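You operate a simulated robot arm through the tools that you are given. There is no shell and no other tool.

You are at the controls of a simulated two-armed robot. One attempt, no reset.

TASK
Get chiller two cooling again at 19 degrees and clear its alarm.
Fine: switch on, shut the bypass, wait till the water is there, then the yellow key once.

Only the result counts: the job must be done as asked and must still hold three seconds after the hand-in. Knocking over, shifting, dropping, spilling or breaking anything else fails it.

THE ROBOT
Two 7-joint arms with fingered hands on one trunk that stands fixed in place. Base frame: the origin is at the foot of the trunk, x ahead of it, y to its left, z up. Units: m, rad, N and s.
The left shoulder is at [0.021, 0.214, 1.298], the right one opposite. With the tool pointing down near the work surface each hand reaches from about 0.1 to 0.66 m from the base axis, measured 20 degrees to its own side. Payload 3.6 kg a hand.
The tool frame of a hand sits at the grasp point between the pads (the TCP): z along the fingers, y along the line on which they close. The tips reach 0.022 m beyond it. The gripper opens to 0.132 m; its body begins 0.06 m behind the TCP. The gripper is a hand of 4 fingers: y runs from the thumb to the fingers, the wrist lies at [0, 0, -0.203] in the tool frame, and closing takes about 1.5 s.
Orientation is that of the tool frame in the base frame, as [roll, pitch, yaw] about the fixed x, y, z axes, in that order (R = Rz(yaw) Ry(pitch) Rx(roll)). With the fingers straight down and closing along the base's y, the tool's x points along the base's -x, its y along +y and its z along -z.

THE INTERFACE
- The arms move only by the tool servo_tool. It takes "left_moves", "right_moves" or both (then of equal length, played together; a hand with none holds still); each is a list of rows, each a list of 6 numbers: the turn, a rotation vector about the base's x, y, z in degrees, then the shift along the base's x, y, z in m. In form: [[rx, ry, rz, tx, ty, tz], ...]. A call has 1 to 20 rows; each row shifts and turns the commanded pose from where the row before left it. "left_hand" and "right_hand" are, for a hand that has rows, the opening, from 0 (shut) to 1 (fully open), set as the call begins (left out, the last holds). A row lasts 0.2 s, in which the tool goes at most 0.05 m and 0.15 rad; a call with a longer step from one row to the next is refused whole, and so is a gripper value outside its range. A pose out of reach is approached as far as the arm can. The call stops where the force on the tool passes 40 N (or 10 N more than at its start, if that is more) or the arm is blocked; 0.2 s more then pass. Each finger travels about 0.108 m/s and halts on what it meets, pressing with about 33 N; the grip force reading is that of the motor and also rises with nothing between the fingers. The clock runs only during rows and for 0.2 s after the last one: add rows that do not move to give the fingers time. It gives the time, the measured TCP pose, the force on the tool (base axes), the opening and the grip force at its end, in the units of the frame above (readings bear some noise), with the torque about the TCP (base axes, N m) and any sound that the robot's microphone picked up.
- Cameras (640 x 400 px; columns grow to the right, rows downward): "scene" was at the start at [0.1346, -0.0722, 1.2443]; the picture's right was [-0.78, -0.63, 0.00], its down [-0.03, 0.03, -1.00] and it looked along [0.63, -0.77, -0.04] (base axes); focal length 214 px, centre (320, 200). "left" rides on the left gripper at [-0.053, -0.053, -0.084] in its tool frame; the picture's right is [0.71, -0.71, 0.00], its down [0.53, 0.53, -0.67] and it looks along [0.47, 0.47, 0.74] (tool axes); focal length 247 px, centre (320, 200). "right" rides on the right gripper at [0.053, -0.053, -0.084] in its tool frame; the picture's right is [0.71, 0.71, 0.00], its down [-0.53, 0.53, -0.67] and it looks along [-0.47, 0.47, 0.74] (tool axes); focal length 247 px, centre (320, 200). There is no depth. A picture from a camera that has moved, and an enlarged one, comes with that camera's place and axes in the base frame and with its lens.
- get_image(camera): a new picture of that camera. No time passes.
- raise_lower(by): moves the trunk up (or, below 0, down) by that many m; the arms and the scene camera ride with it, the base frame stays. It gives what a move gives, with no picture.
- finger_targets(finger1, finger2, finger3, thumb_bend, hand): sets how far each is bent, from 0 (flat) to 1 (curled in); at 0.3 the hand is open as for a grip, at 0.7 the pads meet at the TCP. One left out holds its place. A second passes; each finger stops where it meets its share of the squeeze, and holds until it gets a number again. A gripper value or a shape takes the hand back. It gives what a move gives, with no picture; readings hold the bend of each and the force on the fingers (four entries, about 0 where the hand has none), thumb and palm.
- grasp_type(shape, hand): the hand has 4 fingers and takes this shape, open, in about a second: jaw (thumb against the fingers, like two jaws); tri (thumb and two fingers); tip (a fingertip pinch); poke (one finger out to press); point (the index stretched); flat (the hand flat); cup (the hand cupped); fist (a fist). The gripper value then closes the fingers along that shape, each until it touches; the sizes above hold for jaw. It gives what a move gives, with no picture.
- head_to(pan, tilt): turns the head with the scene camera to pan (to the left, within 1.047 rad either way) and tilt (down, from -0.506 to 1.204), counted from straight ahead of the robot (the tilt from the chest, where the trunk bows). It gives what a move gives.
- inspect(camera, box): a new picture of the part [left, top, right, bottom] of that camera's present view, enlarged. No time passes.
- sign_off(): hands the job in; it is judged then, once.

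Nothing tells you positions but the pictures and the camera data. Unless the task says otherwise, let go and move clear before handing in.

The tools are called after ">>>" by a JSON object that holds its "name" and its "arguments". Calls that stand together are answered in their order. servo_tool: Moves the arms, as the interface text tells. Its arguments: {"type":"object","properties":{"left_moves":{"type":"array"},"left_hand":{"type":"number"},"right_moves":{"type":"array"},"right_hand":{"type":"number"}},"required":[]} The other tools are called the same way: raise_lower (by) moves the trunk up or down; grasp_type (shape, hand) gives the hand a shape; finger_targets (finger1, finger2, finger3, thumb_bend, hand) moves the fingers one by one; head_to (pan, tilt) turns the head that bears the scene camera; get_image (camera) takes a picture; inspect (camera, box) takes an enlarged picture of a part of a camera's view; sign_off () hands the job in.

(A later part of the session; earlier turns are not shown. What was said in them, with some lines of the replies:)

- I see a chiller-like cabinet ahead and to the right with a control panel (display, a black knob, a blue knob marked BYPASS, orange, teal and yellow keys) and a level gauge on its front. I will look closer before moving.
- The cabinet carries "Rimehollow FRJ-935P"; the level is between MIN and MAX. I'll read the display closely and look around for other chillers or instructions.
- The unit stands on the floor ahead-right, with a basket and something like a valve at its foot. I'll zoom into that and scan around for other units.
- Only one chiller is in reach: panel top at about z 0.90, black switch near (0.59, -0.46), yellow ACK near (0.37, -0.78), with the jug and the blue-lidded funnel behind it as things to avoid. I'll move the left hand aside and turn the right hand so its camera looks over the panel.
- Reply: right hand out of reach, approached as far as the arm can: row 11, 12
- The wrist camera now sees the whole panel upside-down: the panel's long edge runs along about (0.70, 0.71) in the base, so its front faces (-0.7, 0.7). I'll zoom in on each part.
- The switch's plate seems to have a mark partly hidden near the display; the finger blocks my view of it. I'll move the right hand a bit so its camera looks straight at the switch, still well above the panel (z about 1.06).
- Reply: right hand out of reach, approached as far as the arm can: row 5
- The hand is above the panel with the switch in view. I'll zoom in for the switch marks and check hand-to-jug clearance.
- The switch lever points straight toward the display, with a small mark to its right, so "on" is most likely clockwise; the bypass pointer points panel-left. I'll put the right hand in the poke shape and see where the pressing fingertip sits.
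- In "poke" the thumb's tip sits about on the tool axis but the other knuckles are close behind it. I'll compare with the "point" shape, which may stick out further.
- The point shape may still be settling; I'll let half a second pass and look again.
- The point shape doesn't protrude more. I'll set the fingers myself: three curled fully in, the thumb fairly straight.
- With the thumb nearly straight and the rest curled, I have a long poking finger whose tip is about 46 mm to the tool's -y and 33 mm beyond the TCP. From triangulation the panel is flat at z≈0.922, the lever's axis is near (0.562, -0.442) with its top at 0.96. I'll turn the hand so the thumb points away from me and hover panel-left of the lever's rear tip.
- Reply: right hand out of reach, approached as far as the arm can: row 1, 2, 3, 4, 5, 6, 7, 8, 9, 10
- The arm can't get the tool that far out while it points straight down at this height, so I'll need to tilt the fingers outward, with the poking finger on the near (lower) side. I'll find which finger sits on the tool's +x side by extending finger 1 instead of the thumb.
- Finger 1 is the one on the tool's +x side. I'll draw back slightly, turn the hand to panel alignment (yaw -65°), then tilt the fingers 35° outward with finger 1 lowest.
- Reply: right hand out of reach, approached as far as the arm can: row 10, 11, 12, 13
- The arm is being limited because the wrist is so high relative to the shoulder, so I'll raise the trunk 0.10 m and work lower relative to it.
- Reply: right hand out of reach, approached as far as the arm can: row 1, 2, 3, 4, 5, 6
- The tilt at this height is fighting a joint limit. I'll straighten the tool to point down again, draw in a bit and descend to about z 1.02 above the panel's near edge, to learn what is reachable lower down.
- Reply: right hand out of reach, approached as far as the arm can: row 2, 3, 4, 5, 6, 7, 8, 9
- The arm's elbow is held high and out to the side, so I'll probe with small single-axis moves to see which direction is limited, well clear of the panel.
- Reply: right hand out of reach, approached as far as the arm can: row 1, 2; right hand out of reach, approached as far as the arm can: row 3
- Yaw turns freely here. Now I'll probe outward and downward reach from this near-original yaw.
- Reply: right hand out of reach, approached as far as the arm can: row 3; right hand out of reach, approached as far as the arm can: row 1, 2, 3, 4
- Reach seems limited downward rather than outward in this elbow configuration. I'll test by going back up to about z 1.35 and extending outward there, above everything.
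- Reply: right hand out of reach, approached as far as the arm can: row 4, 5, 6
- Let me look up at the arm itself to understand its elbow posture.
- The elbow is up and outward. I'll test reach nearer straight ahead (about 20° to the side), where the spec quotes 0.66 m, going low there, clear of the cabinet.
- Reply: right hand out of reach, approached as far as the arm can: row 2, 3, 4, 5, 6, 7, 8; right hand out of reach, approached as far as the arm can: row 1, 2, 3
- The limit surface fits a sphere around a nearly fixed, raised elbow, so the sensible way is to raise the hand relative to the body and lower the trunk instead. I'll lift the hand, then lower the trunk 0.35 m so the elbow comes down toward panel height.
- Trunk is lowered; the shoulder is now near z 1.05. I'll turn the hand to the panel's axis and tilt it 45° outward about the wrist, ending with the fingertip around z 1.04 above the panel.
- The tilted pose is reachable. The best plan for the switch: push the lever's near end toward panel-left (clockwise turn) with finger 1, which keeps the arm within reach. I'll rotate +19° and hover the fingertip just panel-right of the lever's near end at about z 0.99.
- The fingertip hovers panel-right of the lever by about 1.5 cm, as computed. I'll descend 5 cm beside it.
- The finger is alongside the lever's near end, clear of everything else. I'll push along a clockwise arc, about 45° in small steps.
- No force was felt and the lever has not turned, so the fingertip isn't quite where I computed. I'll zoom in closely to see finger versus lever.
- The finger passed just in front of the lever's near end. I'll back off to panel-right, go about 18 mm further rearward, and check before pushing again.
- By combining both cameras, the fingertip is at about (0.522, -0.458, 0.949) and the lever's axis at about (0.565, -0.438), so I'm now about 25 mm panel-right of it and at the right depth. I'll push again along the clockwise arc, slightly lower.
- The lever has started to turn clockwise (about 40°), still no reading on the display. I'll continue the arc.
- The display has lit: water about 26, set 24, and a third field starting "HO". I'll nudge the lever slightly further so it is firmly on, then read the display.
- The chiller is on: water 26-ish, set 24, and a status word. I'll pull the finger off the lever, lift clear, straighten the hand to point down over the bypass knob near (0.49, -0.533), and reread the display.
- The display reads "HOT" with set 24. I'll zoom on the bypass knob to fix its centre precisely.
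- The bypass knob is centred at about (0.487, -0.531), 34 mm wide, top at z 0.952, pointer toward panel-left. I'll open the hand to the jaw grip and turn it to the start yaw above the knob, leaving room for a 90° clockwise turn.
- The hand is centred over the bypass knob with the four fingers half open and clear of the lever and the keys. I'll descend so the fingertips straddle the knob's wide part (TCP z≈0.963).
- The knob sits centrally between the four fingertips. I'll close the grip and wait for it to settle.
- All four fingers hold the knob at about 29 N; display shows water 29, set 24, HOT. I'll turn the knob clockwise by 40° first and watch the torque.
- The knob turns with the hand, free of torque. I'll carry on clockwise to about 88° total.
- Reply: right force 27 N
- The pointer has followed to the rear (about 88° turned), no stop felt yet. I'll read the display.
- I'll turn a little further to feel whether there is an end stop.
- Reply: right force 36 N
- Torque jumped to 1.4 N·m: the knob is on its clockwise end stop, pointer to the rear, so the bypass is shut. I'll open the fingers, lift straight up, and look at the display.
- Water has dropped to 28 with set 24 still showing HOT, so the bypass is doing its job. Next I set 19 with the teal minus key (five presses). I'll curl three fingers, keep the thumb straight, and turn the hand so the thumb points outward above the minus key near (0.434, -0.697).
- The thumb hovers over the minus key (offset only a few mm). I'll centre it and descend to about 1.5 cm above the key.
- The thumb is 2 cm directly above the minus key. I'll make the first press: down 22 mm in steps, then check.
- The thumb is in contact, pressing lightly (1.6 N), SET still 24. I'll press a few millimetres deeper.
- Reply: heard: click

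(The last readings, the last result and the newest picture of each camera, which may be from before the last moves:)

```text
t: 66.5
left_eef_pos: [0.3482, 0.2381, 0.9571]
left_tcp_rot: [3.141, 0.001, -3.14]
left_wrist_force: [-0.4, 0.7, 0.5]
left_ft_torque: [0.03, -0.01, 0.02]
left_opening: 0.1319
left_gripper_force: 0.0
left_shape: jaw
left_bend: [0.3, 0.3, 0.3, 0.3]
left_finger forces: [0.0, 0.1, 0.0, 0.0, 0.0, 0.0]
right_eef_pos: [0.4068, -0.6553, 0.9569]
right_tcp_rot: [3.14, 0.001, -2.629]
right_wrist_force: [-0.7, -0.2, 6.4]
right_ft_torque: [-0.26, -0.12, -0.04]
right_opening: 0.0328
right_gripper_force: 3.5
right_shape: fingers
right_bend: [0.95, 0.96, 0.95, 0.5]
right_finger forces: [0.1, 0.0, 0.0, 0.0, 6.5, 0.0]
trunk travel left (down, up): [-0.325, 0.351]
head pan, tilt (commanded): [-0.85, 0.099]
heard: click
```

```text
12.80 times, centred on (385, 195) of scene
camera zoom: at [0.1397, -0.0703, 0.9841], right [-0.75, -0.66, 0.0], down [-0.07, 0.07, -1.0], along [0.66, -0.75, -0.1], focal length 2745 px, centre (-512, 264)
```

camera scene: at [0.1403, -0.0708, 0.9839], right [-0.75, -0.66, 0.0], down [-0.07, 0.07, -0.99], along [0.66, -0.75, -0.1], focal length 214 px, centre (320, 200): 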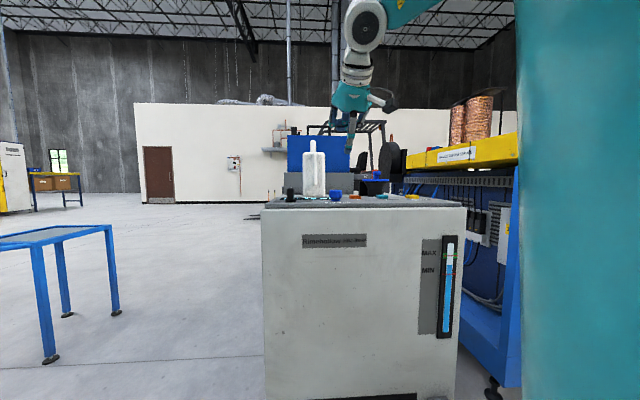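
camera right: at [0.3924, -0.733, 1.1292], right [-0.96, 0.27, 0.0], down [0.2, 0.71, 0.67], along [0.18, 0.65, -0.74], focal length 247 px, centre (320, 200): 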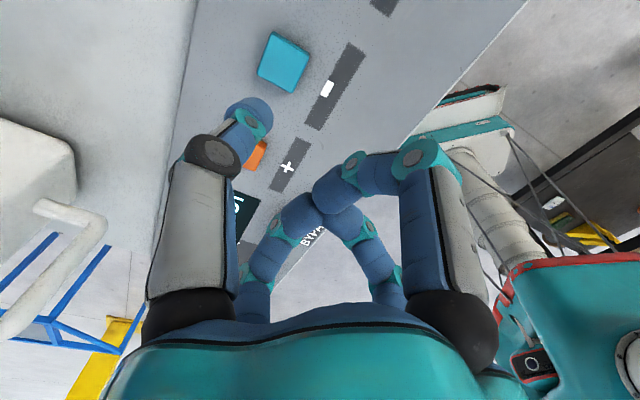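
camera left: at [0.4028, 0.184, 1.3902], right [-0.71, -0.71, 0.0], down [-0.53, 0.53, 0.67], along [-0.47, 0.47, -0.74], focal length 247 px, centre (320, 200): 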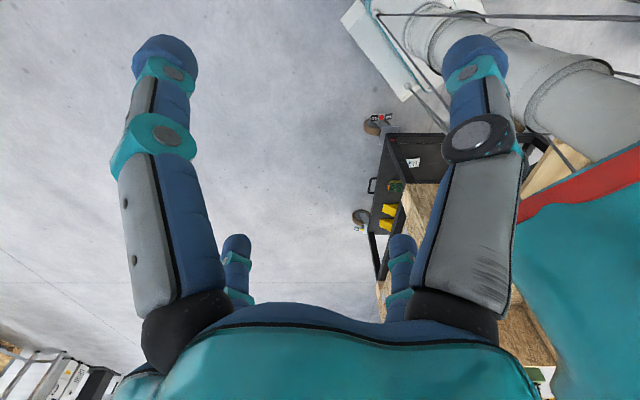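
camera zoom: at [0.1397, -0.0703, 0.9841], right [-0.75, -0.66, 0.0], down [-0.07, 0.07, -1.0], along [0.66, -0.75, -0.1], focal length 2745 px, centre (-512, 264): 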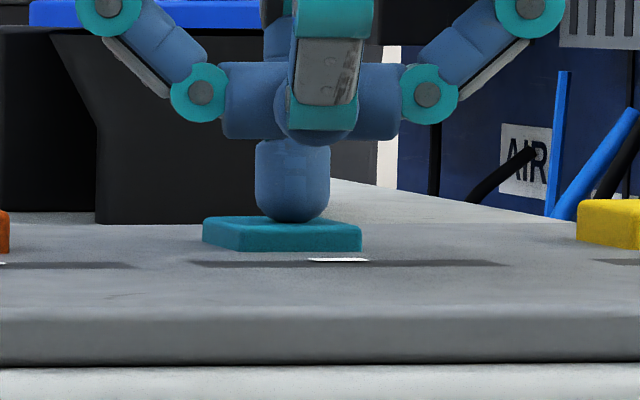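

Click heard, SET now 23. I'll release and do one full press cycle, ending released, and check that it steps by exactly one.

>>> {"name": "servo_tool", "arguments": {"right_moves": [[0, 0, 0, 0, 0, 0.01], [0, 0, 0, 0, 0, 0], [0, 0, 0, 0, 0, -0.01], [0, 0, 0, 0, 0, 0], [0, 0, 0, 0, 0, 0.01], [0, 0, 0, 0, 0, 0]]}}

>>> {"name": "inspect", "arguments": {"camera": "scene", "box": [290, 185, 330, 210]}}

```text
t: 67.9
left_eef_pos: [0.3488, 0.2387, 0.956]
left_tcp_rot: [3.141, -0.002, 3.141]
left_wrist_force: [0.2, 0.3, 0.6]
left_ft_torque: [0.0, 0.01, -0.02]
left_opening: 0.132
left_gripper_force: 0.1
left_shape: jaw
left_bend: [0.3, 0.3, 0.3, 0.3]
left_finger forces: [0.0, 0.0, 0.0, 0.0, 0.0, 0.0]
right_eef_pos: [0.4089, -0.6554, 0.9653]
right_tcp_rot: [3.137, 0.0, -2.63]
right_wrist_force: [0.0, 0.4, 0.7]
right_ft_torque: [0.0, 0.04, -0.02]
right_opening: 0.0326
right_gripper_force: 0.0
right_shape: fingers
right_bend: [0.95, 0.96, 0.95, 0.5]
right_finger forces: [0.0, 0.1, 0.0, 0.0, 0.0, 0.1]
trunk travel left (down, up): [-0.325, 0.351]
head pan, tilt (commanded): [-0.85, 0.099]
heard: click
```

```text
16.00 times, centred on (310, 198) of scene
camera zoom: at [0.1403, -0.0708, 0.9838], right [-0.75, -0.66, 0.0], down [-0.07, 0.07, -0.99], along [0.66, -0.75, -0.1], focal length 3432 px, centre (480, 240)
```

zoom: 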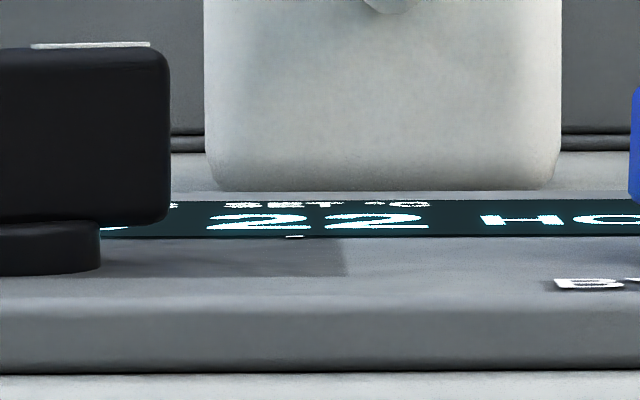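

SET is 22, exactly one step per press. Two more press cycles next, then check.

>>> {"name": "servo_tool", "arguments": {"right_moves": [[0, 0, 0, 0, 0, -0.01], [0, 0, 0, 0, 0, 0], [0, 0, 0, 0, 0, 0.01], [0, 0, 0, 0, 0, 0], [0, 0, 0, 0, 0, -0.01], [0, 0, 0, 0, 0, 0], [0, 0, 0, 0, 0, 0.01], [0, 0, 0, 0, 0, 0]]}}

>>> {"name": "inspect", "arguments": {"camera": "scene", "box": [290, 185, 330, 210]}}

```text
t: 69.7
left_eef_pos: [0.3501, 0.2372, 0.9552]
left_tcp_rot: [3.141, -0.001, 3.141]
left_wrist_force: [-0.8, 0.1, 0.2]
left_ft_torque: [0.01, 0.01, -0.02]
left_opening: 0.1318
left_gripper_force: 0.1
left_shape: jaw
left_bend: [0.3, 0.3, 0.3, 0.3]
left_finger forces: [0.1, 0.0, 0.1, 0.0, 0.1, 0.1]
right_eef_pos: [0.4078, -0.6548, 0.9646]
right_tcp_rot: [3.137, 0.001, -2.628]
right_wrist_force: [1.0, -0.4, -0.6]
right_ft_torque: [-0.01, 0.01, -0.02]
right_opening: 0.0328
right_gripper_force: 0.1
right_shape: fingers
right_bend: [0.95, 0.96, 0.95, 0.5]
right_finger forces: [0.1, 0.0, 0.1, 0.1, 0.0, 0.0]
trunk travel left (down, up): [-0.325, 0.351]
head pan, tilt (commanded): [-0.85, 0.099]
heard: click, click
```

```text
16.00 times, centred on (310, 198) of scene
camera zoom: at [0.1404, -0.0708, 0.9838], right [-0.75, -0.66, 0.0], down [-0.07, 0.07, -0.99], along [0.66, -0.75, -0.1], focal length 3432 px, centre (480, 240)
```

zoom: 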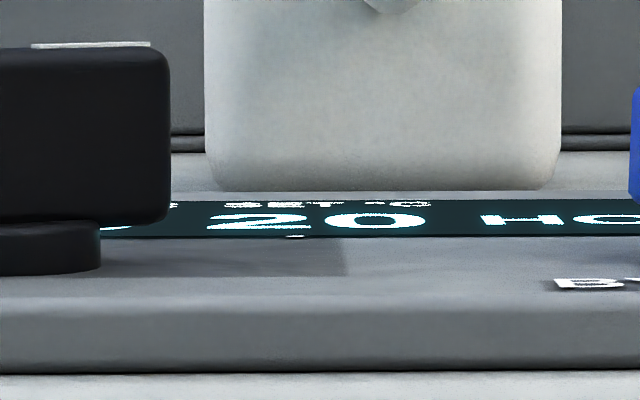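

Two clicks, SET reads 20. One more press for 19, then lift clear.

>>> {"name": "servo_tool", "arguments": {"right_moves": [[0, 0, 0, 0, 0, -0.01], [0, 0, 0, 0, 0, 0], [0, 0, 0, 0, 0, 0.01], [0, 0, 0, 0, 0, 0.025], [0, 0, 0, 0, 0, 0.025], [0, 0, 0, 0, 0, 0]]}}

>>> {"name": "inspect", "arguments": {"camera": "scene", "box": [290, 185, 330, 210]}}

>>> {"name": "get_image", "arguments": {"camera": "right"}}

```text
t: 71.1
left_eef_pos: [0.3489, 0.2375, 0.9562]
left_tcp_rot: [3.141, -0.001, 3.142]
left_wrist_force: [0.1, 0.2, -0.7]
left_ft_torque: [0.02, -0.01, -0.02]
left_opening: 0.132
left_gripper_force: 0.1
left_shape: jaw
left_bend: [0.3, 0.3, 0.3, 0.3]
left_finger forces: [0.0, 0.0, 0.0, 0.0, 0.0, 0.0]
right_eef_pos: [0.4086, -0.6545, 1.0148]
right_tcp_rot: [3.139, 0.0, -2.629]
right_wrist_force: [-0.1, 0.3, -0.4]
right_ft_torque: [-0.02, 0.02, -0.01]
right_opening: 0.0329
right_gripper_force: 0.0
right_shape: fingers
right_bend: [0.95, 0.96, 0.95, 0.5]
right_finger forces: [0.0, 0.0, 0.0, 0.1, 0.0, 0.0]
trunk travel left (down, up): [-0.325, 0.351]
head pan, tilt (commanded): [-0.85, 0.099]
heard: click
```

```text
16.00 times, centred on (310, 198) of scene
camera zoom: at [0.1403, -0.0708, 0.9839], right [-0.75, -0.66, 0.0], down [-0.07, 0.07, -0.99], along [0.66, -0.75, -0.1], focal length 3432 px, centre (480, 240)
```

zoom: 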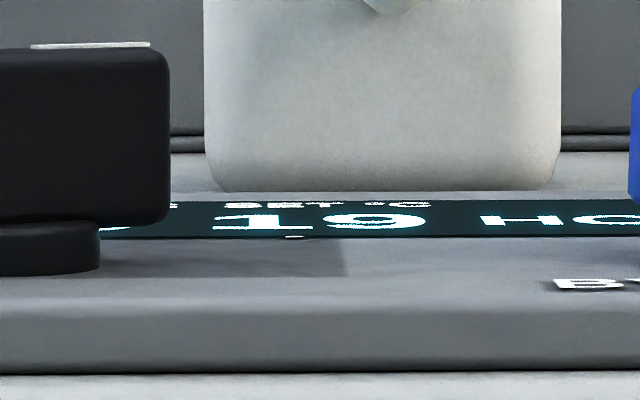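

```text
taken
camera right: at [0.3874, -0.7282, 1.0993], right [-0.96, 0.27, 0.0], down [0.2, 0.71, 0.67], along [0.18, 0.65, -0.74], focal length 247 px, centre (320, 200)
```

right: 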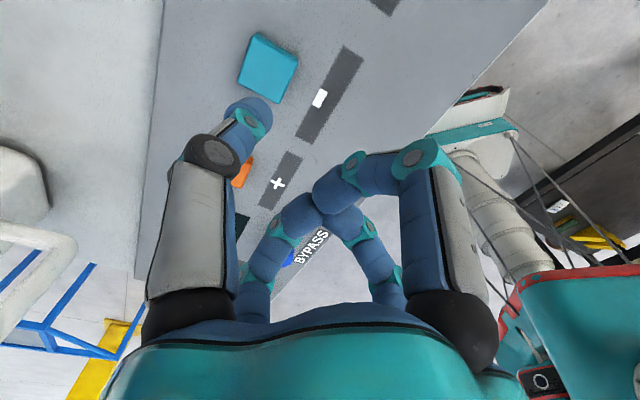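

SET is 19. Now I wait for the water. To read the WATER digits (hidden behind the lever) I'll raise the trunk 0.2 m for a better view; the hand rides up with it.

>>> {"name": "raise_lower", "arguments": {"by": 0.2}}

>>> {"name": "head_to", "arguments": {"pan": -0.85, "tilt": 0.35}}

>>> {"name": "get_image", "arguments": {"camera": "scene"}}

>>> {"name": "inspect", "arguments": {"camera": "scene", "box": [270, 150, 430, 250]}}

```text
t: 73.3
left_eef_pos: [0.3496, 0.2388, 1.156]
left_tcp_rot: [-3.14, -0.002, -3.141]
left_wrist_force: [-0.2, 0.3, 0.3]
left_ft_torque: [0.02, 0.04, 0.03]
left_opening: 0.132
left_gripper_force: 0.0
left_shape: jaw
left_bend: [0.3, 0.3, 0.3, 0.3]
left_finger forces: [0.1, 0.1, 0.1, 0.1, 0.1, 0.0]
right_eef_pos: [0.4075, -0.6548, 1.2157]
right_tcp_rot: [3.138, 0.0, -2.629]
right_wrist_force: [0.6, 0.4, -0.6]
right_ft_torque: [0.04, 0.02, -0.01]
right_opening: 0.0326
right_gripper_force: 0.1
right_shape: fingers
right_bend: [0.95, 0.96, 0.95, 0.5]
right_finger forces: [0.0, 0.0, 0.1, 0.0, 0.0, 0.0]
trunk travel left (down, up): [-0.525, 0.151]
head pan, tilt (commanded): [-0.85, 0.099]
```

```text
t: 74.1
left_eef_pos: [0.3504, 0.2383, 1.1559]
left_tcp_rot: [-3.141, 0.001, 3.141]
left_wrist_force: [-0.8, 0.1, -0.4]
left_ft_torque: [0.02, -0.04, 0.01]
left_opening: 0.1317
left_gripper_force: 0.2
left_shape: jaw
left_bend: [0.3, 0.3, 0.3, 0.3]
left_finger forces: [0.0, 0.1, 0.0, 0.0, 0.0, 0.1]
right_eef_pos: [0.409, -0.6549, 1.2148]
right_tcp_rot: [3.138, 0.0, -2.63]
right_wrist_force: [0.0, -0.2, 0.0]
right_ft_torque: [0.02, 0.01, 0.04]
right_opening: 0.0325
right_gripper_force: 0.1
right_shape: fingers
right_bend: [0.95, 0.96, 0.95, 0.5]
right_finger forces: [0.0, 0.0, 0.1, 0.0, 0.0, 0.1]
trunk travel left (down, up): [-0.525, 0.151]
head pan, tilt (commanded): [-0.85, 0.351]
```

```text
taken
camera scene: at [0.1387, -0.0716, 1.1654], right [-0.75, -0.66, 0.0], down [-0.23, 0.26, -0.94], along [0.62, -0.71, -0.34], focal length 214 px, centre (320, 200)
```

scene: 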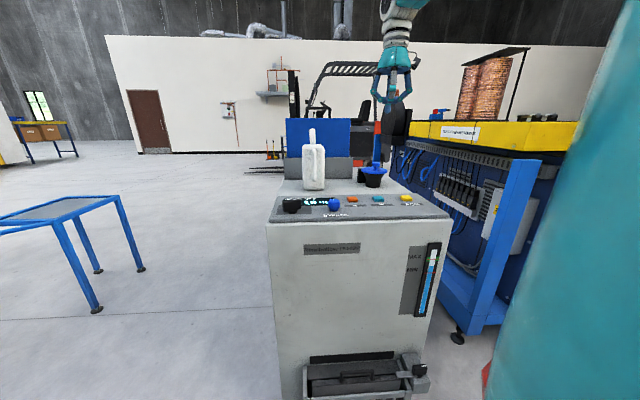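

```text
4.00 times, centred on (350, 200) of scene
camera zoom: at [0.1387, -0.0716, 1.1654], right [-0.75, -0.66, 0.0], down [-0.23, 0.26, -0.94], along [0.62, -0.71, -0.34], focal length 858 px, centre (200, 200)
```

zoom: 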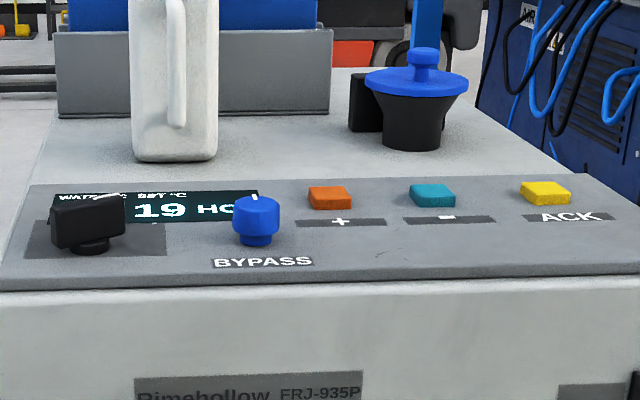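

The lever still hides the WATER digits. I'll raise the remaining 0.15 m and tilt down a little.

>>> {"name": "raise_lower", "arguments": {"by": 0.15}}

>>> {"name": "get_image", "arguments": {"camera": "scene"}}

>>> {"name": "inspect", "arguments": {"camera": "scene", "box": [270, 200, 390, 280]}}

>>> {"name": "get_image", "arguments": {"camera": "right"}}

```text
t: 75.8
left_eef_pos: [0.3495, 0.2376, 1.3069]
left_tcp_rot: [-3.141, -0.001, -3.141]
left_wrist_force: [-0.3, 0.6, -0.4]
left_ft_torque: [0.0, -0.02, -0.01]
left_opening: 0.132
left_gripper_force: 0.0
left_shape: jaw
left_bend: [0.3, 0.3, 0.3, 0.3]
left_finger forces: [0.1, 0.1, 0.0, 0.0, 0.1, 0.1]
right_eef_pos: [0.4082, -0.6557, 1.3661]
right_tcp_rot: [3.136, -0.001, -2.627]
right_wrist_force: [-0.2, -0.3, -0.6]
right_ft_torque: [0.0, 0.01, 0.03]
right_opening: 0.0329
right_gripper_force: 0.0
right_shape: fingers
right_bend: [0.95, 0.96, 0.95, 0.5]
right_finger forces: [0.1, 0.0, 0.0, 0.1, 0.0, 0.0]
trunk travel left (down, up): [-0.675, 0.001]
head pan, tilt (commanded): [-0.85, 0.351]
```

```text
taken
camera scene: at [0.1387, -0.0716, 1.3158], right [-0.75, -0.66, 0.0], down [-0.23, 0.26, -0.94], along [0.62, -0.71, -0.34], focal length 214 px, centre (320, 200)
```

scene: 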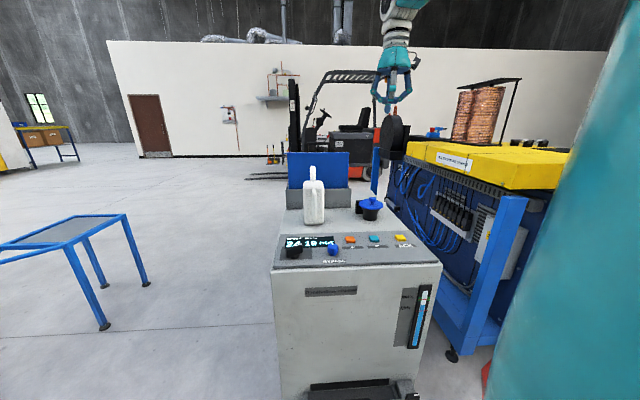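

```text
5.00 times, centred on (330, 240) of scene
camera zoom: at [0.1387, -0.0716, 1.3158], right [-0.75, -0.66, 0.0], down [-0.23, 0.26, -0.94], along [0.62, -0.71, -0.34], focal length 1072 px, centre (270, 0)
```

zoom: 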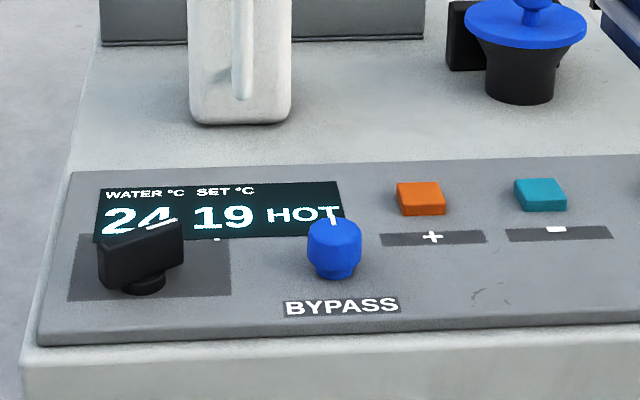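

```text
taken
camera right: at [0.3877, -0.7291, 1.4491], right [-0.96, 0.27, 0.0], down [0.2, 0.71, 0.67], along [0.18, 0.65, -0.74], focal length 247 px, centre (320, 200)
```

right: 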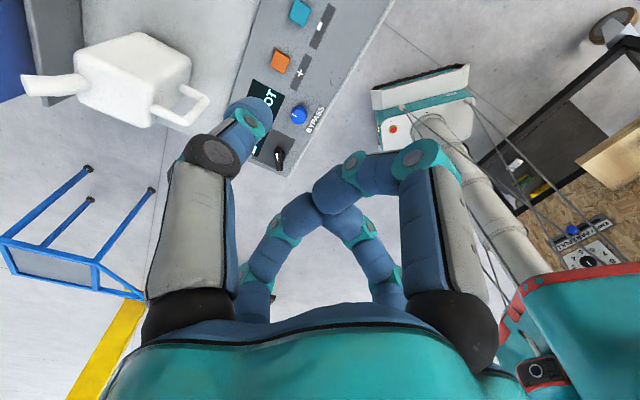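

Clear view: WATER 24, SET 19, HOT, cooling about 1° every 4 s. I'll wait with still rows until it reaches 19.

>>> {"name": "servo_tool", "arguments": {"right_moves": [[0, 0, 0, 0, 0, 0], [0, 0, 0, 0, 0, 0], [0, 0, 0, 0, 0, 0], [0, 0, 0, 0, 0, 0], [0, 0, 0, 0, 0, 0], [0, 0, 0, 0, 0, 0], [0, 0, 0, 0, 0, 0], [0, 0, 0, 0, 0, 0], [0, 0, 0, 0, 0, 0], [0, 0, 0, 0, 0, 0], [0, 0, 0, 0, 0, 0], [0, 0, 0, 0, 0, 0], [0, 0, 0, 0, 0, 0], [0, 0, 0, 0, 0, 0], [0, 0, 0, 0, 0, 0], [0, 0, 0, 0, 0, 0], [0, 0, 0, 0, 0, 0], [0, 0, 0, 0, 0, 0], [0, 0, 0, 0, 0, 0], [0, 0, 0, 0, 0, 0]]}}

>>> {"name": "servo_tool", "arguments": {"right_moves": [[0, 0, 0, 0, 0, 0], [0, 0, 0, 0, 0, 0], [0, 0, 0, 0, 0, 0], [0, 0, 0, 0, 0, 0], [0, 0, 0, 0, 0, 0], [0, 0, 0, 0, 0, 0], [0, 0, 0, 0, 0, 0], [0, 0, 0, 0, 0, 0], [0, 0, 0, 0, 0, 0], [0, 0, 0, 0, 0, 0], [0, 0, 0, 0, 0, 0], [0, 0, 0, 0, 0, 0], [0, 0, 0, 0, 0, 0], [0, 0, 0, 0, 0, 0], [0, 0, 0, 0, 0, 0], [0, 0, 0, 0, 0, 0], [0, 0, 0, 0, 0, 0], [0, 0, 0, 0, 0, 0], [0, 0, 0, 0, 0, 0], [0, 0, 0, 0, 0, 0]]}}

>>> {"name": "servo_tool", "arguments": {"right_moves": [[0, 0, 0, 0, 0, 0], [0, 0, 0, 0, 0, 0], [0, 0, 0, 0, 0, 0], [0, 0, 0, 0, 0, 0], [0, 0, 0, 0, 0, 0], [0, 0, 0, 0, 0, 0], [0, 0, 0, 0, 0, 0], [0, 0, 0, 0, 0, 0], [0, 0, 0, 0, 0, 0], [0, 0, 0, 0, 0, 0], [0, 0, 0, 0, 0, 0], [0, 0, 0, 0, 0, 0], [0, 0, 0, 0, 0, 0], [0, 0, 0, 0, 0, 0], [0, 0, 0, 0, 0, 0], [0, 0, 0, 0, 0, 0], [0, 0, 0, 0, 0, 0], [0, 0, 0, 0, 0, 0], [0, 0, 0, 0, 0, 0], [0, 0, 0, 0, 0, 0]]}}

>>> {"name": "inspect", "arguments": {"camera": "scene", "box": [270, 200, 390, 280]}}

```text
t: 80.0
left_eef_pos: [0.3495, 0.238, 1.3058]
left_tcp_rot: [-3.141, 0.0, 3.14]
left_wrist_force: [-0.4, 0.7, -0.6]
left_ft_torque: [0.01, 0.0, -0.05]
left_opening: 0.1318
left_gripper_force: 0.1
left_shape: jaw
left_bend: [0.3, 0.3, 0.3, 0.3]
left_finger forces: [0.1, 0.1, 0.0, 0.1, 0.0, 0.0]
right_eef_pos: [0.408, -0.6553, 1.3649]
right_tcp_rot: [3.14, 0.001, -2.627]
right_wrist_force: [-0.1, -0.5, 0.2]
right_ft_torque: [0.02, -0.03, 0.01]
right_opening: 0.0327
right_gripper_force: 0.1
right_shape: fingers
right_bend: [0.95, 0.96, 0.95, 0.5]
right_finger forces: [0.0, 0.0, 0.0, 0.0, 0.1, 0.1]
trunk travel left (down, up): [-0.675, 0.001]
head pan, tilt (commanded): [-0.85, 0.351]
```

```text
t: 84.2
left_eef_pos: [0.3497, 0.2381, 1.3062]
left_tcp_rot: [3.141, 0.001, -3.141]
left_wrist_force: [0.4, 0.4, -0.5]
left_ft_torque: [0.02, -0.02, 0.02]
left_opening: 0.1319
left_gripper_force: 0.0
left_shape: jaw
left_bend: [0.3, 0.3, 0.3, 0.3]
left_finger forces: [0.0, 0.0, 0.1, 0.0, 0.1, 0.1]
right_eef_pos: [0.4073, -0.6554, 1.3654]
right_tcp_rot: [3.136, 0.001, -2.628]
right_wrist_force: [-0.9, 0.4, -0.8]
right_ft_torque: [0.0, 0.01, 0.0]
right_opening: 0.0326
right_gripper_force: 0.0
right_shape: fingers
right_bend: [0.95, 0.96, 0.95, 0.5]
right_finger forces: [0.0, 0.0, 0.0, 0.0, 0.1, 0.0]
trunk travel left (down, up): [-0.675, 0.001]
head pan, tilt (commanded): [-0.85, 0.351]
```

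```text
t: 88.4
left_eef_pos: [0.3504, 0.2373, 1.3065]
left_tcp_rot: [-3.141, 0.0, 3.141]
left_wrist_force: [-0.2, -0.5, -0.2]
left_ft_torque: [0.01, -0.02, -0.02]
left_opening: 0.1321
left_gripper_force: 0.1
left_shape: jaw
left_bend: [0.3, 0.3, 0.3, 0.3]
left_finger forces: [0.0, 0.1, 0.0, 0.0, 0.0, 0.1]
right_eef_pos: [0.4084, -0.6543, 1.365]
right_tcp_rot: [3.138, 0.0, -2.628]
right_wrist_force: [-1.0, -0.4, 0.1]
right_ft_torque: [-0.02, 0.01, 0.01]
right_opening: 0.0328
right_gripper_force: 0.2
right_shape: fingers
right_bend: [0.95, 0.96, 0.95, 0.5]
right_finger forces: [0.0, 0.0, 0.0, 0.0, 0.0, 0.0]
trunk travel left (down, up): [-0.675, 0.001]
head pan, tilt (commanded): [-0.85, 0.351]
```

```text
5.00 times, centred on (330, 240) of scene
camera zoom: at [0.1386, -0.0716, 1.3159], right [-0.75, -0.66, 0.0], down [-0.23, 0.26, -0.94], along [0.62, -0.71, -0.34], focal length 1072 px, centre (270, 0)
```

zoom: 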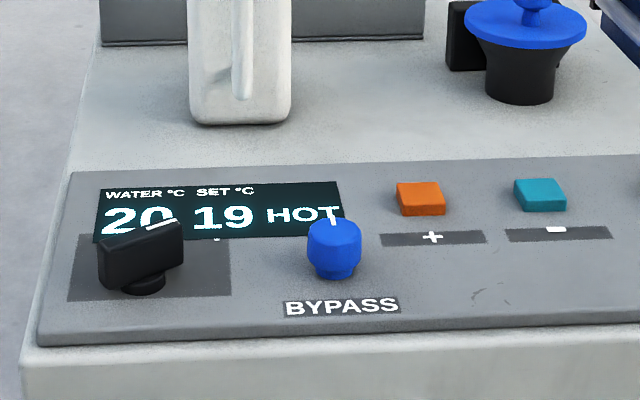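

WATER is at 20 and still falling; alarm still HOT. I'll wait about 8 more seconds.

>>> {"name": "servo_tool", "arguments": {"right_moves": [[0, 0, 0, 0, 0, 0], [0, 0, 0, 0, 0, 0], [0, 0, 0, 0, 0, 0], [0, 0, 0, 0, 0, 0], [0, 0, 0, 0, 0, 0], [0, 0, 0, 0, 0, 0], [0, 0, 0, 0, 0, 0], [0, 0, 0, 0, 0, 0], [0, 0, 0, 0, 0, 0], [0, 0, 0, 0, 0, 0], [0, 0, 0, 0, 0, 0], [0, 0, 0, 0, 0, 0], [0, 0, 0, 0, 0, 0], [0, 0, 0, 0, 0, 0], [0, 0, 0, 0, 0, 0], [0, 0, 0, 0, 0, 0], [0, 0, 0, 0, 0, 0], [0, 0, 0, 0, 0, 0], [0, 0, 0, 0, 0, 0], [0, 0, 0, 0, 0, 0]]}}

>>> {"name": "servo_tool", "arguments": {"right_moves": [[0, 0, 0, 0, 0, 0], [0, 0, 0, 0, 0, 0], [0, 0, 0, 0, 0, 0], [0, 0, 0, 0, 0, 0], [0, 0, 0, 0, 0, 0], [0, 0, 0, 0, 0, 0], [0, 0, 0, 0, 0, 0], [0, 0, 0, 0, 0, 0], [0, 0, 0, 0, 0, 0], [0, 0, 0, 0, 0, 0], [0, 0, 0, 0, 0, 0], [0, 0, 0, 0, 0, 0], [0, 0, 0, 0, 0, 0], [0, 0, 0, 0, 0, 0], [0, 0, 0, 0, 0, 0], [0, 0, 0, 0, 0, 0], [0, 0, 0, 0, 0, 0], [0, 0, 0, 0, 0, 0], [0, 0, 0, 0, 0, 0], [0, 0, 0, 0, 0, 0]]}}

>>> {"name": "inspect", "arguments": {"camera": "scene", "box": [270, 200, 430, 280]}}

```text
t: 92.6
left_eef_pos: [0.3493, 0.2381, 1.3061]
left_tcp_rot: [3.141, 0.001, -3.14]
left_wrist_force: [0.1, -0.9, -0.6]
left_ft_torque: [-0.01, 0.0, 0.0]
left_opening: 0.1317
left_gripper_force: 0.1
left_shape: jaw
left_bend: [0.3, 0.3, 0.3, 0.3]
left_finger forces: [0.0, 0.0, 0.1, 0.0, 0.0, 0.0]
right_eef_pos: [0.4076, -0.6554, 1.3641]
right_tcp_rot: [3.138, 0.001, -2.629]
right_wrist_force: [0.3, 0.2, 0.7]
right_ft_torque: [0.0, -0.01, 0.01]
right_opening: 0.0326
right_gripper_force: 0.0
right_shape: fingers
right_bend: [0.95, 0.96, 0.95, 0.5]
right_finger forces: [0.0, 0.0, 0.0, 0.0, 0.0, 0.1]
trunk travel left (down, up): [-0.675, 0.001]
head pan, tilt (commanded): [-0.85, 0.351]
```

```text
t: 96.8
left_eef_pos: [0.3489, 0.2385, 1.3065]
left_tcp_rot: [3.141, 0.0, -3.141]
left_wrist_force: [0.3, -0.2, -0.4]
left_ft_torque: [0.03, 0.02, 0.0]
left_opening: 0.1317
left_gripper_force: 0.1
left_shape: jaw
left_bend: [0.3, 0.3, 0.3, 0.3]
left_finger forces: [0.0, 0.0, 0.0, 0.0, 0.0, 0.0]
right_eef_pos: [0.4074, -0.656, 1.3654]
right_tcp_rot: [3.138, -0.001, -2.629]
right_wrist_force: [-0.6, -0.2, 0.5]
right_ft_torque: [0.0, -0.01, -0.01]
right_opening: 0.0324
right_gripper_force: 0.2
right_shape: fingers
right_bend: [0.95, 0.96, 0.95, 0.5]
right_finger forces: [0.0, 0.0, 0.1, 0.2, 0.0, 0.1]
trunk travel left (down, up): [-0.675, 0.001]
head pan, tilt (commanded): [-0.85, 0.351]
```

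```text
4.00 times, centred on (350, 240) of scene
camera zoom: at [0.1386, -0.0716, 1.3159], right [-0.75, -0.66, 0.0], down [-0.23, 0.26, -0.94], along [0.62, -0.71, -0.34], focal length 858 px, centre (200, 40)
```

zoom: 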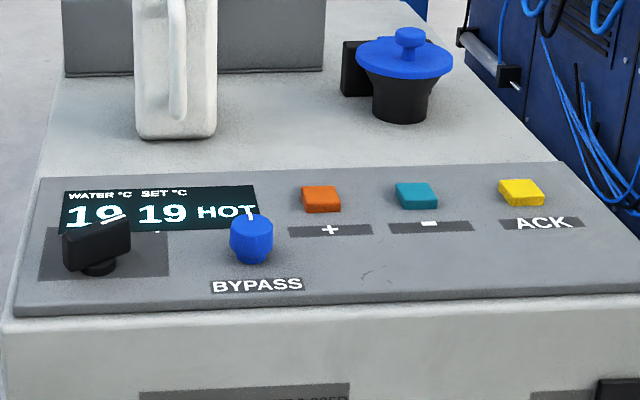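

WATER 19 = SET 19, alarm HOT still latched. Now I move the thumb over the yellow ACK key (offset -68/-66 mm from the minus key), still high, then lower the trunk back.

>>> {"name": "servo_tool", "arguments": {"right_moves": [[0, 0, 0, -0.0166, -0.0163, 0], [0, 0, 0, -0.0166, -0.0163, 0], [0, 0, 0, -0.0166, -0.0163, 0], [0, 0, 0, -0.0166, -0.0163, 0]]}}

>>> {"name": "get_image", "arguments": {"camera": "scene"}}

>>> {"name": "get_image", "arguments": {"camera": "right"}}

```text
t: 97.8
left_eef_pos: [0.3487, 0.2375, 1.3073]
left_tcp_rot: [-3.14, 0.0, 3.14]
left_wrist_force: [-0.1, -0.3, 0.7]
left_ft_torque: [0.0, -0.03, 0.01]
left_opening: 0.132
left_gripper_force: 0.1
left_shape: jaw
left_bend: [0.3, 0.3, 0.3, 0.3]
left_finger forces: [0.1, 0.0, 0.0, 0.0, 0.0, 0.1]
right_eef_pos: [0.3415, -0.7207, 1.364]
right_tcp_rot: [3.137, 0.0, -2.627]
right_wrist_force: [-0.4, -0.3, 0.4]
right_ft_torque: [0.0, 0.04, 0.0]
right_opening: 0.0324
right_gripper_force: 0.1
right_shape: fingers
right_bend: [0.95, 0.96, 0.95, 0.5]
right_finger forces: [0.0, 0.0, 0.1, 0.1, 0.0, 0.0]
trunk travel left (down, up): [-0.675, 0.001]
head pan, tilt (commanded): [-0.85, 0.351]
```

```text
taken
camera scene: at [0.1379, -0.0721, 1.316], right [-0.75, -0.66, 0.0], down [-0.23, 0.26, -0.94], along [0.62, -0.71, -0.34], focal length 214 px, centre (320, 200)
```

scene: 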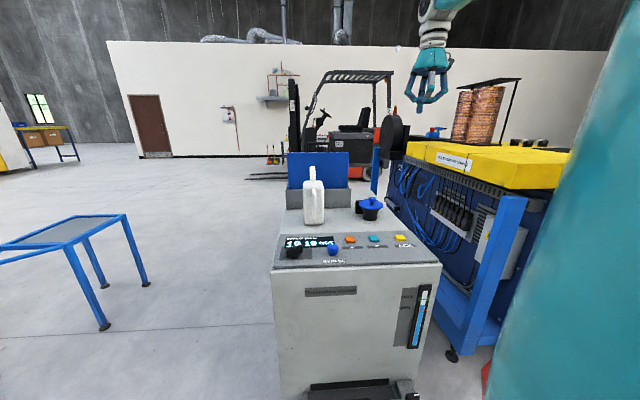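

```text
taken
camera right: at [0.3204, -0.7951, 1.449], right [-0.96, 0.27, 0.0], down [0.2, 0.71, 0.67], along [0.18, 0.65, -0.74], focal length 247 px, centre (320, 200)
```

right: 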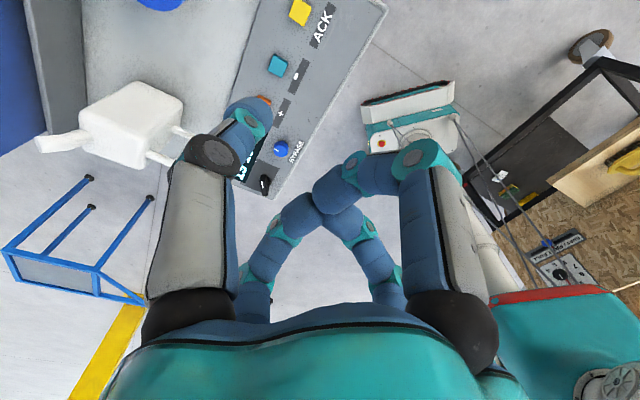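

Exactly on target in the air. I'll lower the trunk back by 0.35 m (fingertip then ~5 cm above the ACK key) and check alignment.

>>> {"name": "raise_lower", "arguments": {"by": -0.35}}

>>> {"name": "head_to", "arguments": {"pan": -0.85, "tilt": 0.1}}

>>> {"name": "get_image", "arguments": {"camera": "right"}}

>>> {"name": "inspect", "arguments": {"camera": "scene", "box": [340, 150, 460, 225]}}

```text
t: 101.2
left_eef_pos: [0.3482, 0.2372, 0.9563]
left_tcp_rot: [3.141, 0.0, -3.141]
left_wrist_force: [0.5, -0.1, -0.3]
left_ft_torque: [0.01, 0.0, 0.0]
left_opening: 0.1319
left_gripper_force: 0.1
left_shape: jaw
left_bend: [0.3, 0.3, 0.3, 0.3]
left_finger forces: [0.1, 0.0, 0.1, 0.0, 0.0, 0.0]
right_eef_pos: [0.3419, -0.7187, 1.0151]
right_tcp_rot: [3.137, 0.0, -2.628]
right_wrist_force: [-0.1, -0.6, -0.1]
right_ft_torque: [0.0, 0.0, -0.01]
right_opening: 0.0328
right_gripper_force: 0.1
right_shape: fingers
right_bend: [0.95, 0.96, 0.95, 0.5]
right_finger forces: [0.0, 0.0, 0.1, 0.0, 0.0, 0.0]
trunk travel left (down, up): [-0.325, 0.351]
head pan, tilt (commanded): [-0.85, 0.351]
```

```text
t: 102.0
left_eef_pos: [0.3477, 0.2376, 0.9555]
left_tcp_rot: [-3.141, 0.001, -3.142]
left_wrist_force: [-1.2, 0.6, 0.2]
left_ft_torque: [-0.01, -0.01, -0.02]
left_opening: 0.132
left_gripper_force: 0.1
left_shape: jaw
left_bend: [0.3, 0.3, 0.3, 0.3]
left_finger forces: [0.0, 0.0, 0.0, 0.0, 0.0, 0.1]
right_eef_pos: [0.3423, -0.7197, 1.0155]
right_tcp_rot: [3.139, 0.0, -2.628]
right_wrist_force: [0.0, -0.4, 0.5]
right_ft_torque: [-0.01, 0.0, -0.02]
right_opening: 0.0329
right_gripper_force: 0.0
right_shape: fingers
right_bend: [0.95, 0.96, 0.95, 0.5]
right_finger forces: [0.0, 0.1, 0.1, 0.0, 0.0, 0.0]
trunk travel left (down, up): [-0.325, 0.351]
head pan, tilt (commanded): [-0.85, 0.099]
```

```text
taken
camera right: at [0.3209, -0.7943, 1.0993], right [-0.96, 0.27, 0.0], down [0.2, 0.71, 0.67], along [0.18, 0.65, -0.74], focal length 247 px, centre (320, 200)
```

right: 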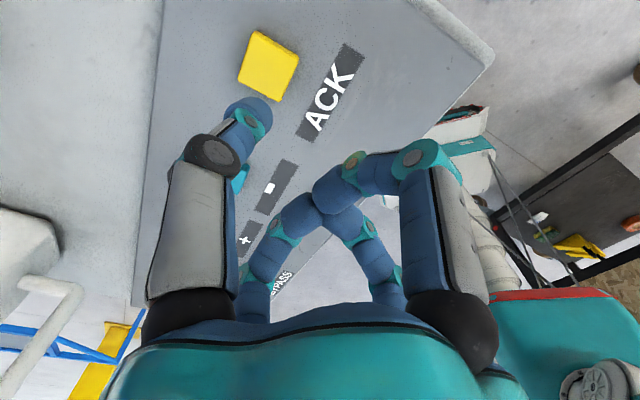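

```text
5.33 times, centred on (400, 188) of scene
camera zoom: at [0.1402, -0.0708, 0.9838], right [-0.75, -0.66, 0.0], down [-0.07, 0.08, -0.99], along [0.66, -0.75, -0.1], focal length 1144 px, centre (-107, 267)
```

zoom: 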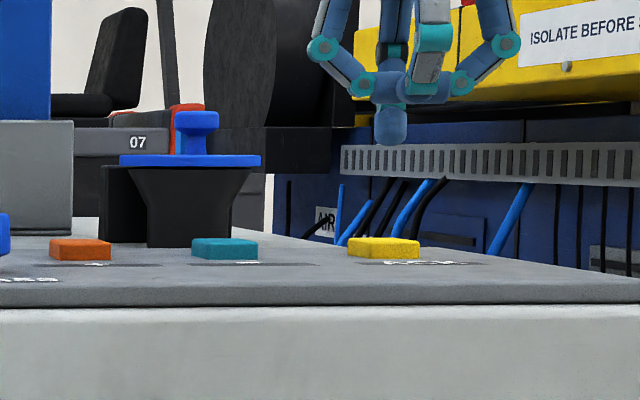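

Alignment matches the minus-key presses exactly. I'll descend to just above the yellow key.

>>> {"name": "servo_tool", "arguments": {"right_moves": [[0, 0, 0, 0, 0, -0.025], [0, 0, 0, 0, 0, -0.025]]}}

>>> {"name": "inspect", "arguments": {"camera": "scene", "box": [360, 170, 440, 220]}}

>>> {"name": "inspect", "arguments": {"camera": "right", "box": [140, 20, 380, 170]}}

>>> {"name": "inspect", "arguments": {"camera": "scene", "box": [290, 185, 350, 210]}}

```text
t: 102.6
left_eef_pos: [0.3488, 0.2386, 0.9563]
left_tcp_rot: [-3.141, -0.002, 3.141]
left_wrist_force: [-1.0, 0.0, 0.2]
left_ft_torque: [0.01, -0.02, 0.02]
left_opening: 0.1322
left_gripper_force: 0.0
left_shape: jaw
left_bend: [0.3, 0.3, 0.3, 0.3]
left_finger forces: [0.1, 0.0, 0.1, 0.1, 0.0, 0.0]
right_eef_pos: [0.342, -0.7198, 0.9644]
right_tcp_rot: [3.137, 0.001, -2.63]
right_wrist_force: [-0.7, -0.5, -0.5]
right_ft_torque: [-0.01, 0.0, 0.02]
right_opening: 0.0328
right_gripper_force: 0.1
right_shape: fingers
right_bend: [0.95, 0.96, 0.95, 0.5]
right_finger forces: [0.0, 0.0, 0.1, 0.0, 0.1, 0.0]
trunk travel left (down, up): [-0.325, 0.351]
head pan, tilt (commanded): [-0.85, 0.099]
```

```text
8.00 times, centred on (400, 195) of scene
camera zoom: at [0.1402, -0.0709, 0.9839], right [-0.75, -0.66, 0.0], down [-0.07, 0.07, -0.99], along [0.66, -0.75, -0.1], focal length 1716 px, centre (-320, 240)
```

zoom: 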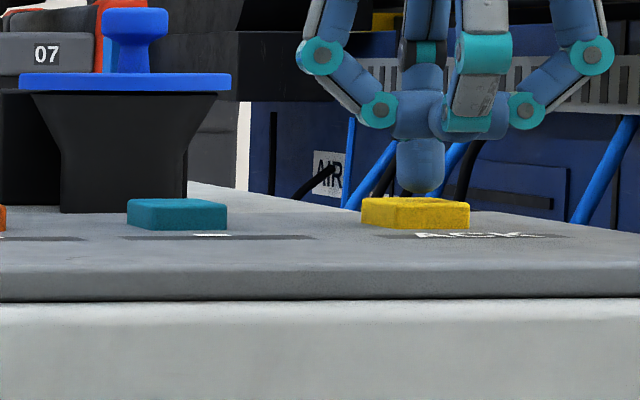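

```text
2.67 times, centred on (260, 95) of right
camera zoom: at [0.3206, -0.7944, 1.0482], right [-0.96, 0.27, 0.0], down [0.2, 0.71, 0.67], along [0.18, 0.65, -0.74], focal length 659 px, centre (480, 480)
```

zoom: 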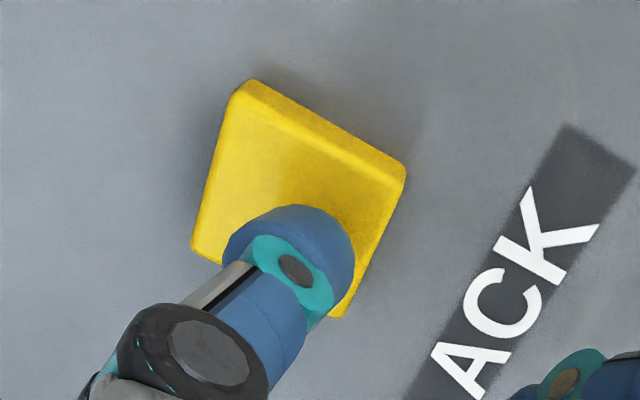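

```text
10.67 times, centred on (320, 198) of scene
camera zoom: at [0.1402, -0.0709, 0.9839], right [-0.75, -0.66, 0.0], down [-0.07, 0.07, -0.99], along [0.66, -0.75, -0.1], focal length 2288 px, centre (320, 227)
```

zoom: 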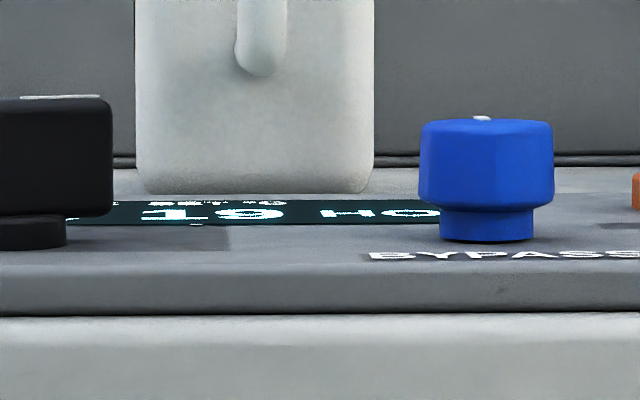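

The thumb is a few millimetres above the yellow key, set 19 with HOT still latched. One single press now, then lift clear.

>>> {"name": "servo_tool", "arguments": {"right_moves": [[0, 0, 0, 0, 0, -0.01], [0, 0, 0, 0, 0, 0], [0, 0, 0, 0, 0, 0.01], [0, 0, 0, 0, 0, 0.025], [0, 0, 0, 0, 0, 0.025]]}}

>>> {"name": "inspect", "arguments": {"camera": "scene", "box": [290, 185, 350, 210]}}

```text
t: 103.8
left_eef_pos: [0.3493, 0.2383, 0.9549]
left_tcp_rot: [-3.141, 0.0, 3.141]
left_wrist_force: [1.0, -0.5, 0.7]
left_ft_torque: [0.0, 0.02, 0.0]
left_opening: 0.1319
left_gripper_force: 0.0
left_shape: jaw
left_bend: [0.3, 0.3, 0.3, 0.3]
left_finger forces: [0.0, 0.1, 0.0, 0.0, 0.1, 0.0]
right_eef_pos: [0.3421, -0.7204, 1.0143]
right_tcp_rot: [3.139, 0.002, -2.628]
right_wrist_force: [-0.2, 0.0, 0.1]
right_ft_torque: [-0.02, 0.0, 0.0]
right_opening: 0.0326
right_gripper_force: 0.0
right_shape: fingers
right_bend: [0.95, 0.96, 0.95, 0.5]
right_finger forces: [0.0, 0.0, 0.1, 0.0, 0.0, 0.0]
trunk travel left (down, up): [-0.325, 0.351]
head pan, tilt (commanded): [-0.85, 0.099]
heard: click
```

```text
10.67 times, centred on (320, 198) of scene
camera zoom: at [0.1401, -0.0705, 0.9839], right [-0.75, -0.66, 0.0], down [-0.07, 0.07, -0.99], along [0.66, -0.75, -0.1], focal length 2288 px, centre (320, 227)
```

zoom: 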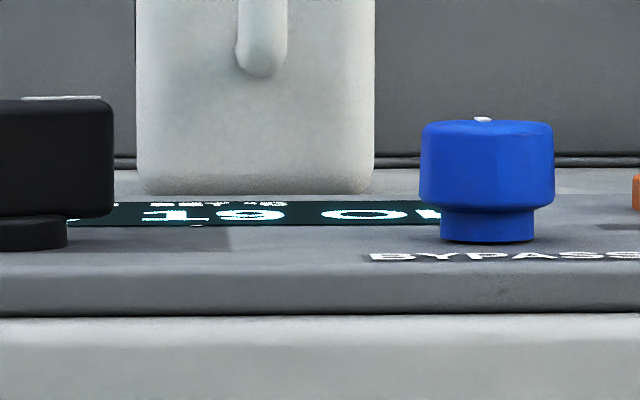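

One click, and the status word changed from "HO…" to "O…". I'll raise the trunk to read the display fully and make sure it holds.

>>> {"name": "raise_lower", "arguments": {"by": 0.35}}

>>> {"name": "head_to", "arguments": {"pan": -0.85, "tilt": 0.351}}

>>> {"name": "inspect", "arguments": {"camera": "scene", "box": [270, 200, 430, 280]}}

>>> {"name": "get_image", "arguments": {"camera": "scene"}}

```text
t: 107.2
left_eef_pos: [0.3501, 0.2374, 1.306]
left_tcp_rot: [-3.141, -0.002, 3.142]
left_wrist_force: [-0.5, 0.1, 0.1]
left_ft_torque: [0.01, 0.0, 0.01]
left_opening: 0.132
left_gripper_force: 0.0
left_shape: jaw
left_bend: [0.3, 0.3, 0.3, 0.3]
left_finger forces: [0.0, 0.0, 0.0, 0.1, 0.0, 0.0]
right_eef_pos: [0.3413, -0.7211, 1.365]
right_tcp_rot: [3.137, 0.0, -2.628]
right_wrist_force: [0.3, 0.3, 0.8]
right_ft_torque: [0.0, 0.01, 0.01]
right_opening: 0.0325
right_gripper_force: 0.1
right_shape: fingers
right_bend: [0.95, 0.96, 0.95, 0.5]
right_finger forces: [0.1, 0.1, 0.0, 0.0, 0.0, 0.0]
trunk travel left (down, up): [-0.675, 0.001]
head pan, tilt (commanded): [-0.85, 0.099]
```

```text
t: 108.0
left_eef_pos: [0.3488, 0.2384, 1.3062]
left_tcp_rot: [-3.14, 0.001, 3.141]
left_wrist_force: [-1.0, 0.7, 0.0]
left_ft_torque: [-0.01, 0.0, 0.0]
left_opening: 0.1317
left_gripper_force: 0.0
left_shape: jaw
left_bend: [0.3, 0.3, 0.3, 0.3]
left_finger forces: [0.1, 0.0, 0.0, 0.0, 0.0, 0.0]
right_eef_pos: [0.3416, -0.721, 1.3654]
right_tcp_rot: [3.138, 0.0, -2.629]
right_wrist_force: [0.8, 0.2, -0.9]
right_ft_torque: [-0.04, -0.01, -0.01]
right_opening: 0.0328
right_gripper_force: 0.0
right_shape: fingers
right_bend: [0.95, 0.96, 0.95, 0.5]
right_finger forces: [0.0, 0.0, 0.0, 0.0, 0.0, 0.0]
trunk travel left (down, up): [-0.675, 0.001]
head pan, tilt (commanded): [-0.85, 0.351]
```

```text
4.00 times, centred on (350, 240) of scene
camera zoom: at [0.1385, -0.0716, 1.316], right [-0.75, -0.66, 0.0], down [-0.23, 0.26, -0.94], along [0.62, -0.71, -0.34], focal length 858 px, centre (200, 40)
```

zoom: 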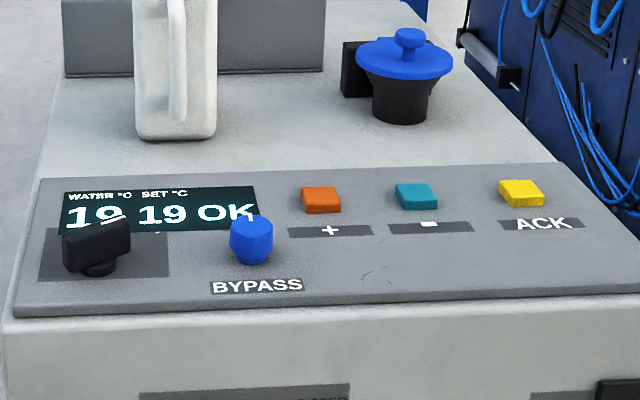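

```text
taken
camera scene: at [0.1385, -0.0716, 1.316], right [-0.75, -0.66, 0.0], down [-0.23, 0.26, -0.94], along [0.62, -0.71, -0.34], focal length 214 px, centre (320, 200)
```

scene: 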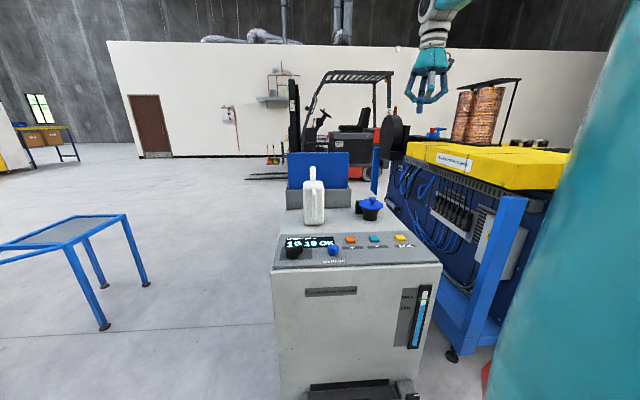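

WATER 19, SET 19, status OK; hands are clear and nothing was disturbed. I'll wait a few seconds to confirm it holds before handing in.

>>> {"name": "servo_tool", "arguments": {"right_moves": [[0, 0, 0, 0, 0, 0], [0, 0, 0, 0, 0, 0], [0, 0, 0, 0, 0, 0], [0, 0, 0, 0, 0, 0], [0, 0, 0, 0, 0, 0], [0, 0, 0, 0, 0, 0], [0, 0, 0, 0, 0, 0], [0, 0, 0, 0, 0, 0], [0, 0, 0, 0, 0, 0], [0, 0, 0, 0, 0, 0], [0, 0, 0, 0, 0, 0], [0, 0, 0, 0, 0, 0], [0, 0, 0, 0, 0, 0], [0, 0, 0, 0, 0, 0], [0, 0, 0, 0, 0, 0], [0, 0, 0, 0, 0, 0], [0, 0, 0, 0, 0, 0], [0, 0, 0, 0, 0, 0], [0, 0, 0, 0, 0, 0], [0, 0, 0, 0, 0, 0]]}}

>>> {"name": "inspect", "arguments": {"camera": "scene", "box": [270, 200, 450, 360]}}

```text
t: 112.2
left_eef_pos: [0.349, 0.2371, 1.3065]
left_tcp_rot: [-3.142, 0.003, -3.14]
left_wrist_force: [-0.2, 0.1, -0.5]
left_ft_torque: [0.01, 0.0, 0.0]
left_opening: 0.132
left_gripper_force: 0.0
left_shape: jaw
left_bend: [0.3, 0.3, 0.3, 0.3]
left_finger forces: [0.0, 0.0, 0.0, 0.1, 0.1, 0.0]
right_eef_pos: [0.3417, -0.7199, 1.3646]
right_tcp_rot: [3.138, 0.0, -2.629]
right_wrist_force: [1.0, -0.8, -0.6]
right_ft_torque: [0.03, 0.02, 0.02]
right_opening: 0.0328
right_gripper_force: 0.0
right_shape: fingers
right_bend: [0.95, 0.96, 0.95, 0.5]
right_finger forces: [0.0, 0.0, 0.0, 0.0, 0.1, 0.0]
trunk travel left (down, up): [-0.675, 0.001]
head pan, tilt (commanded): [-0.85, 0.351]
```

```text
2.50 times, centred on (360, 280) of scene
camera zoom: at [0.1385, -0.0716, 1.3159], right [-0.75, -0.66, 0.0], down [-0.23, 0.26, -0.94], along [0.62, -0.71, -0.34], focal length 536 px, centre (220, 0)
```

zoom: 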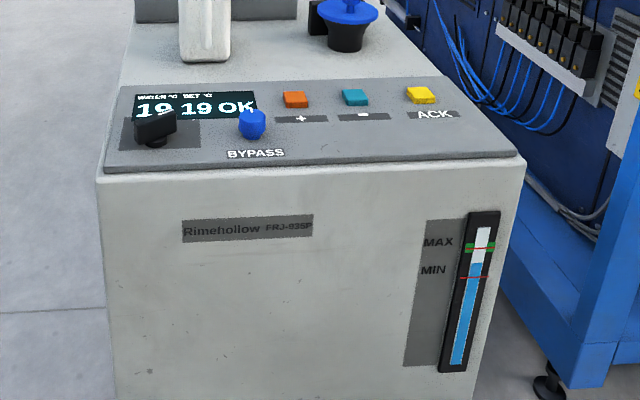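

The display holds at WATER 19, SET 19, OK; the switch is on, the bypass is on its shut stop, the level is between MIN and MAX, and both hands are clear. I'm handing the job in.

>>> {"name": "sign_off", "arguments": {}}

```text
The job is handed in.
```

The chiller is cooling again at 19 °C and its alarm is cleared. The last reading before I handed in was WATER 19, SET 19, status OK, and it had held for over 8 seconds after the key press.

- **Switch:** turned clockwise until the display came on, reading water in the high 20s, set 24 and HOT.
- **Bypass:** turned clockwise about 90° onto its end stop. Nothing on the panel marks which end is shut; I took it as shut because the water then fell steadily.
- **Set point:** brought from 24 down to 19 with five presses of the minus key, one step per press.
- **Alarm:** I waited until the water showed 19, then pressed the yellow ACK key once. HOT changed to OK.

I saw no "two" marking on the unit. The panel carries "Rimehollow FRJ-935P", and it was the only chiller I could see, so I took it as chiller two. The coolant level is between MIN and MAX. The jug, the funnel and everything else around it were left untouched, and both hands are clear.
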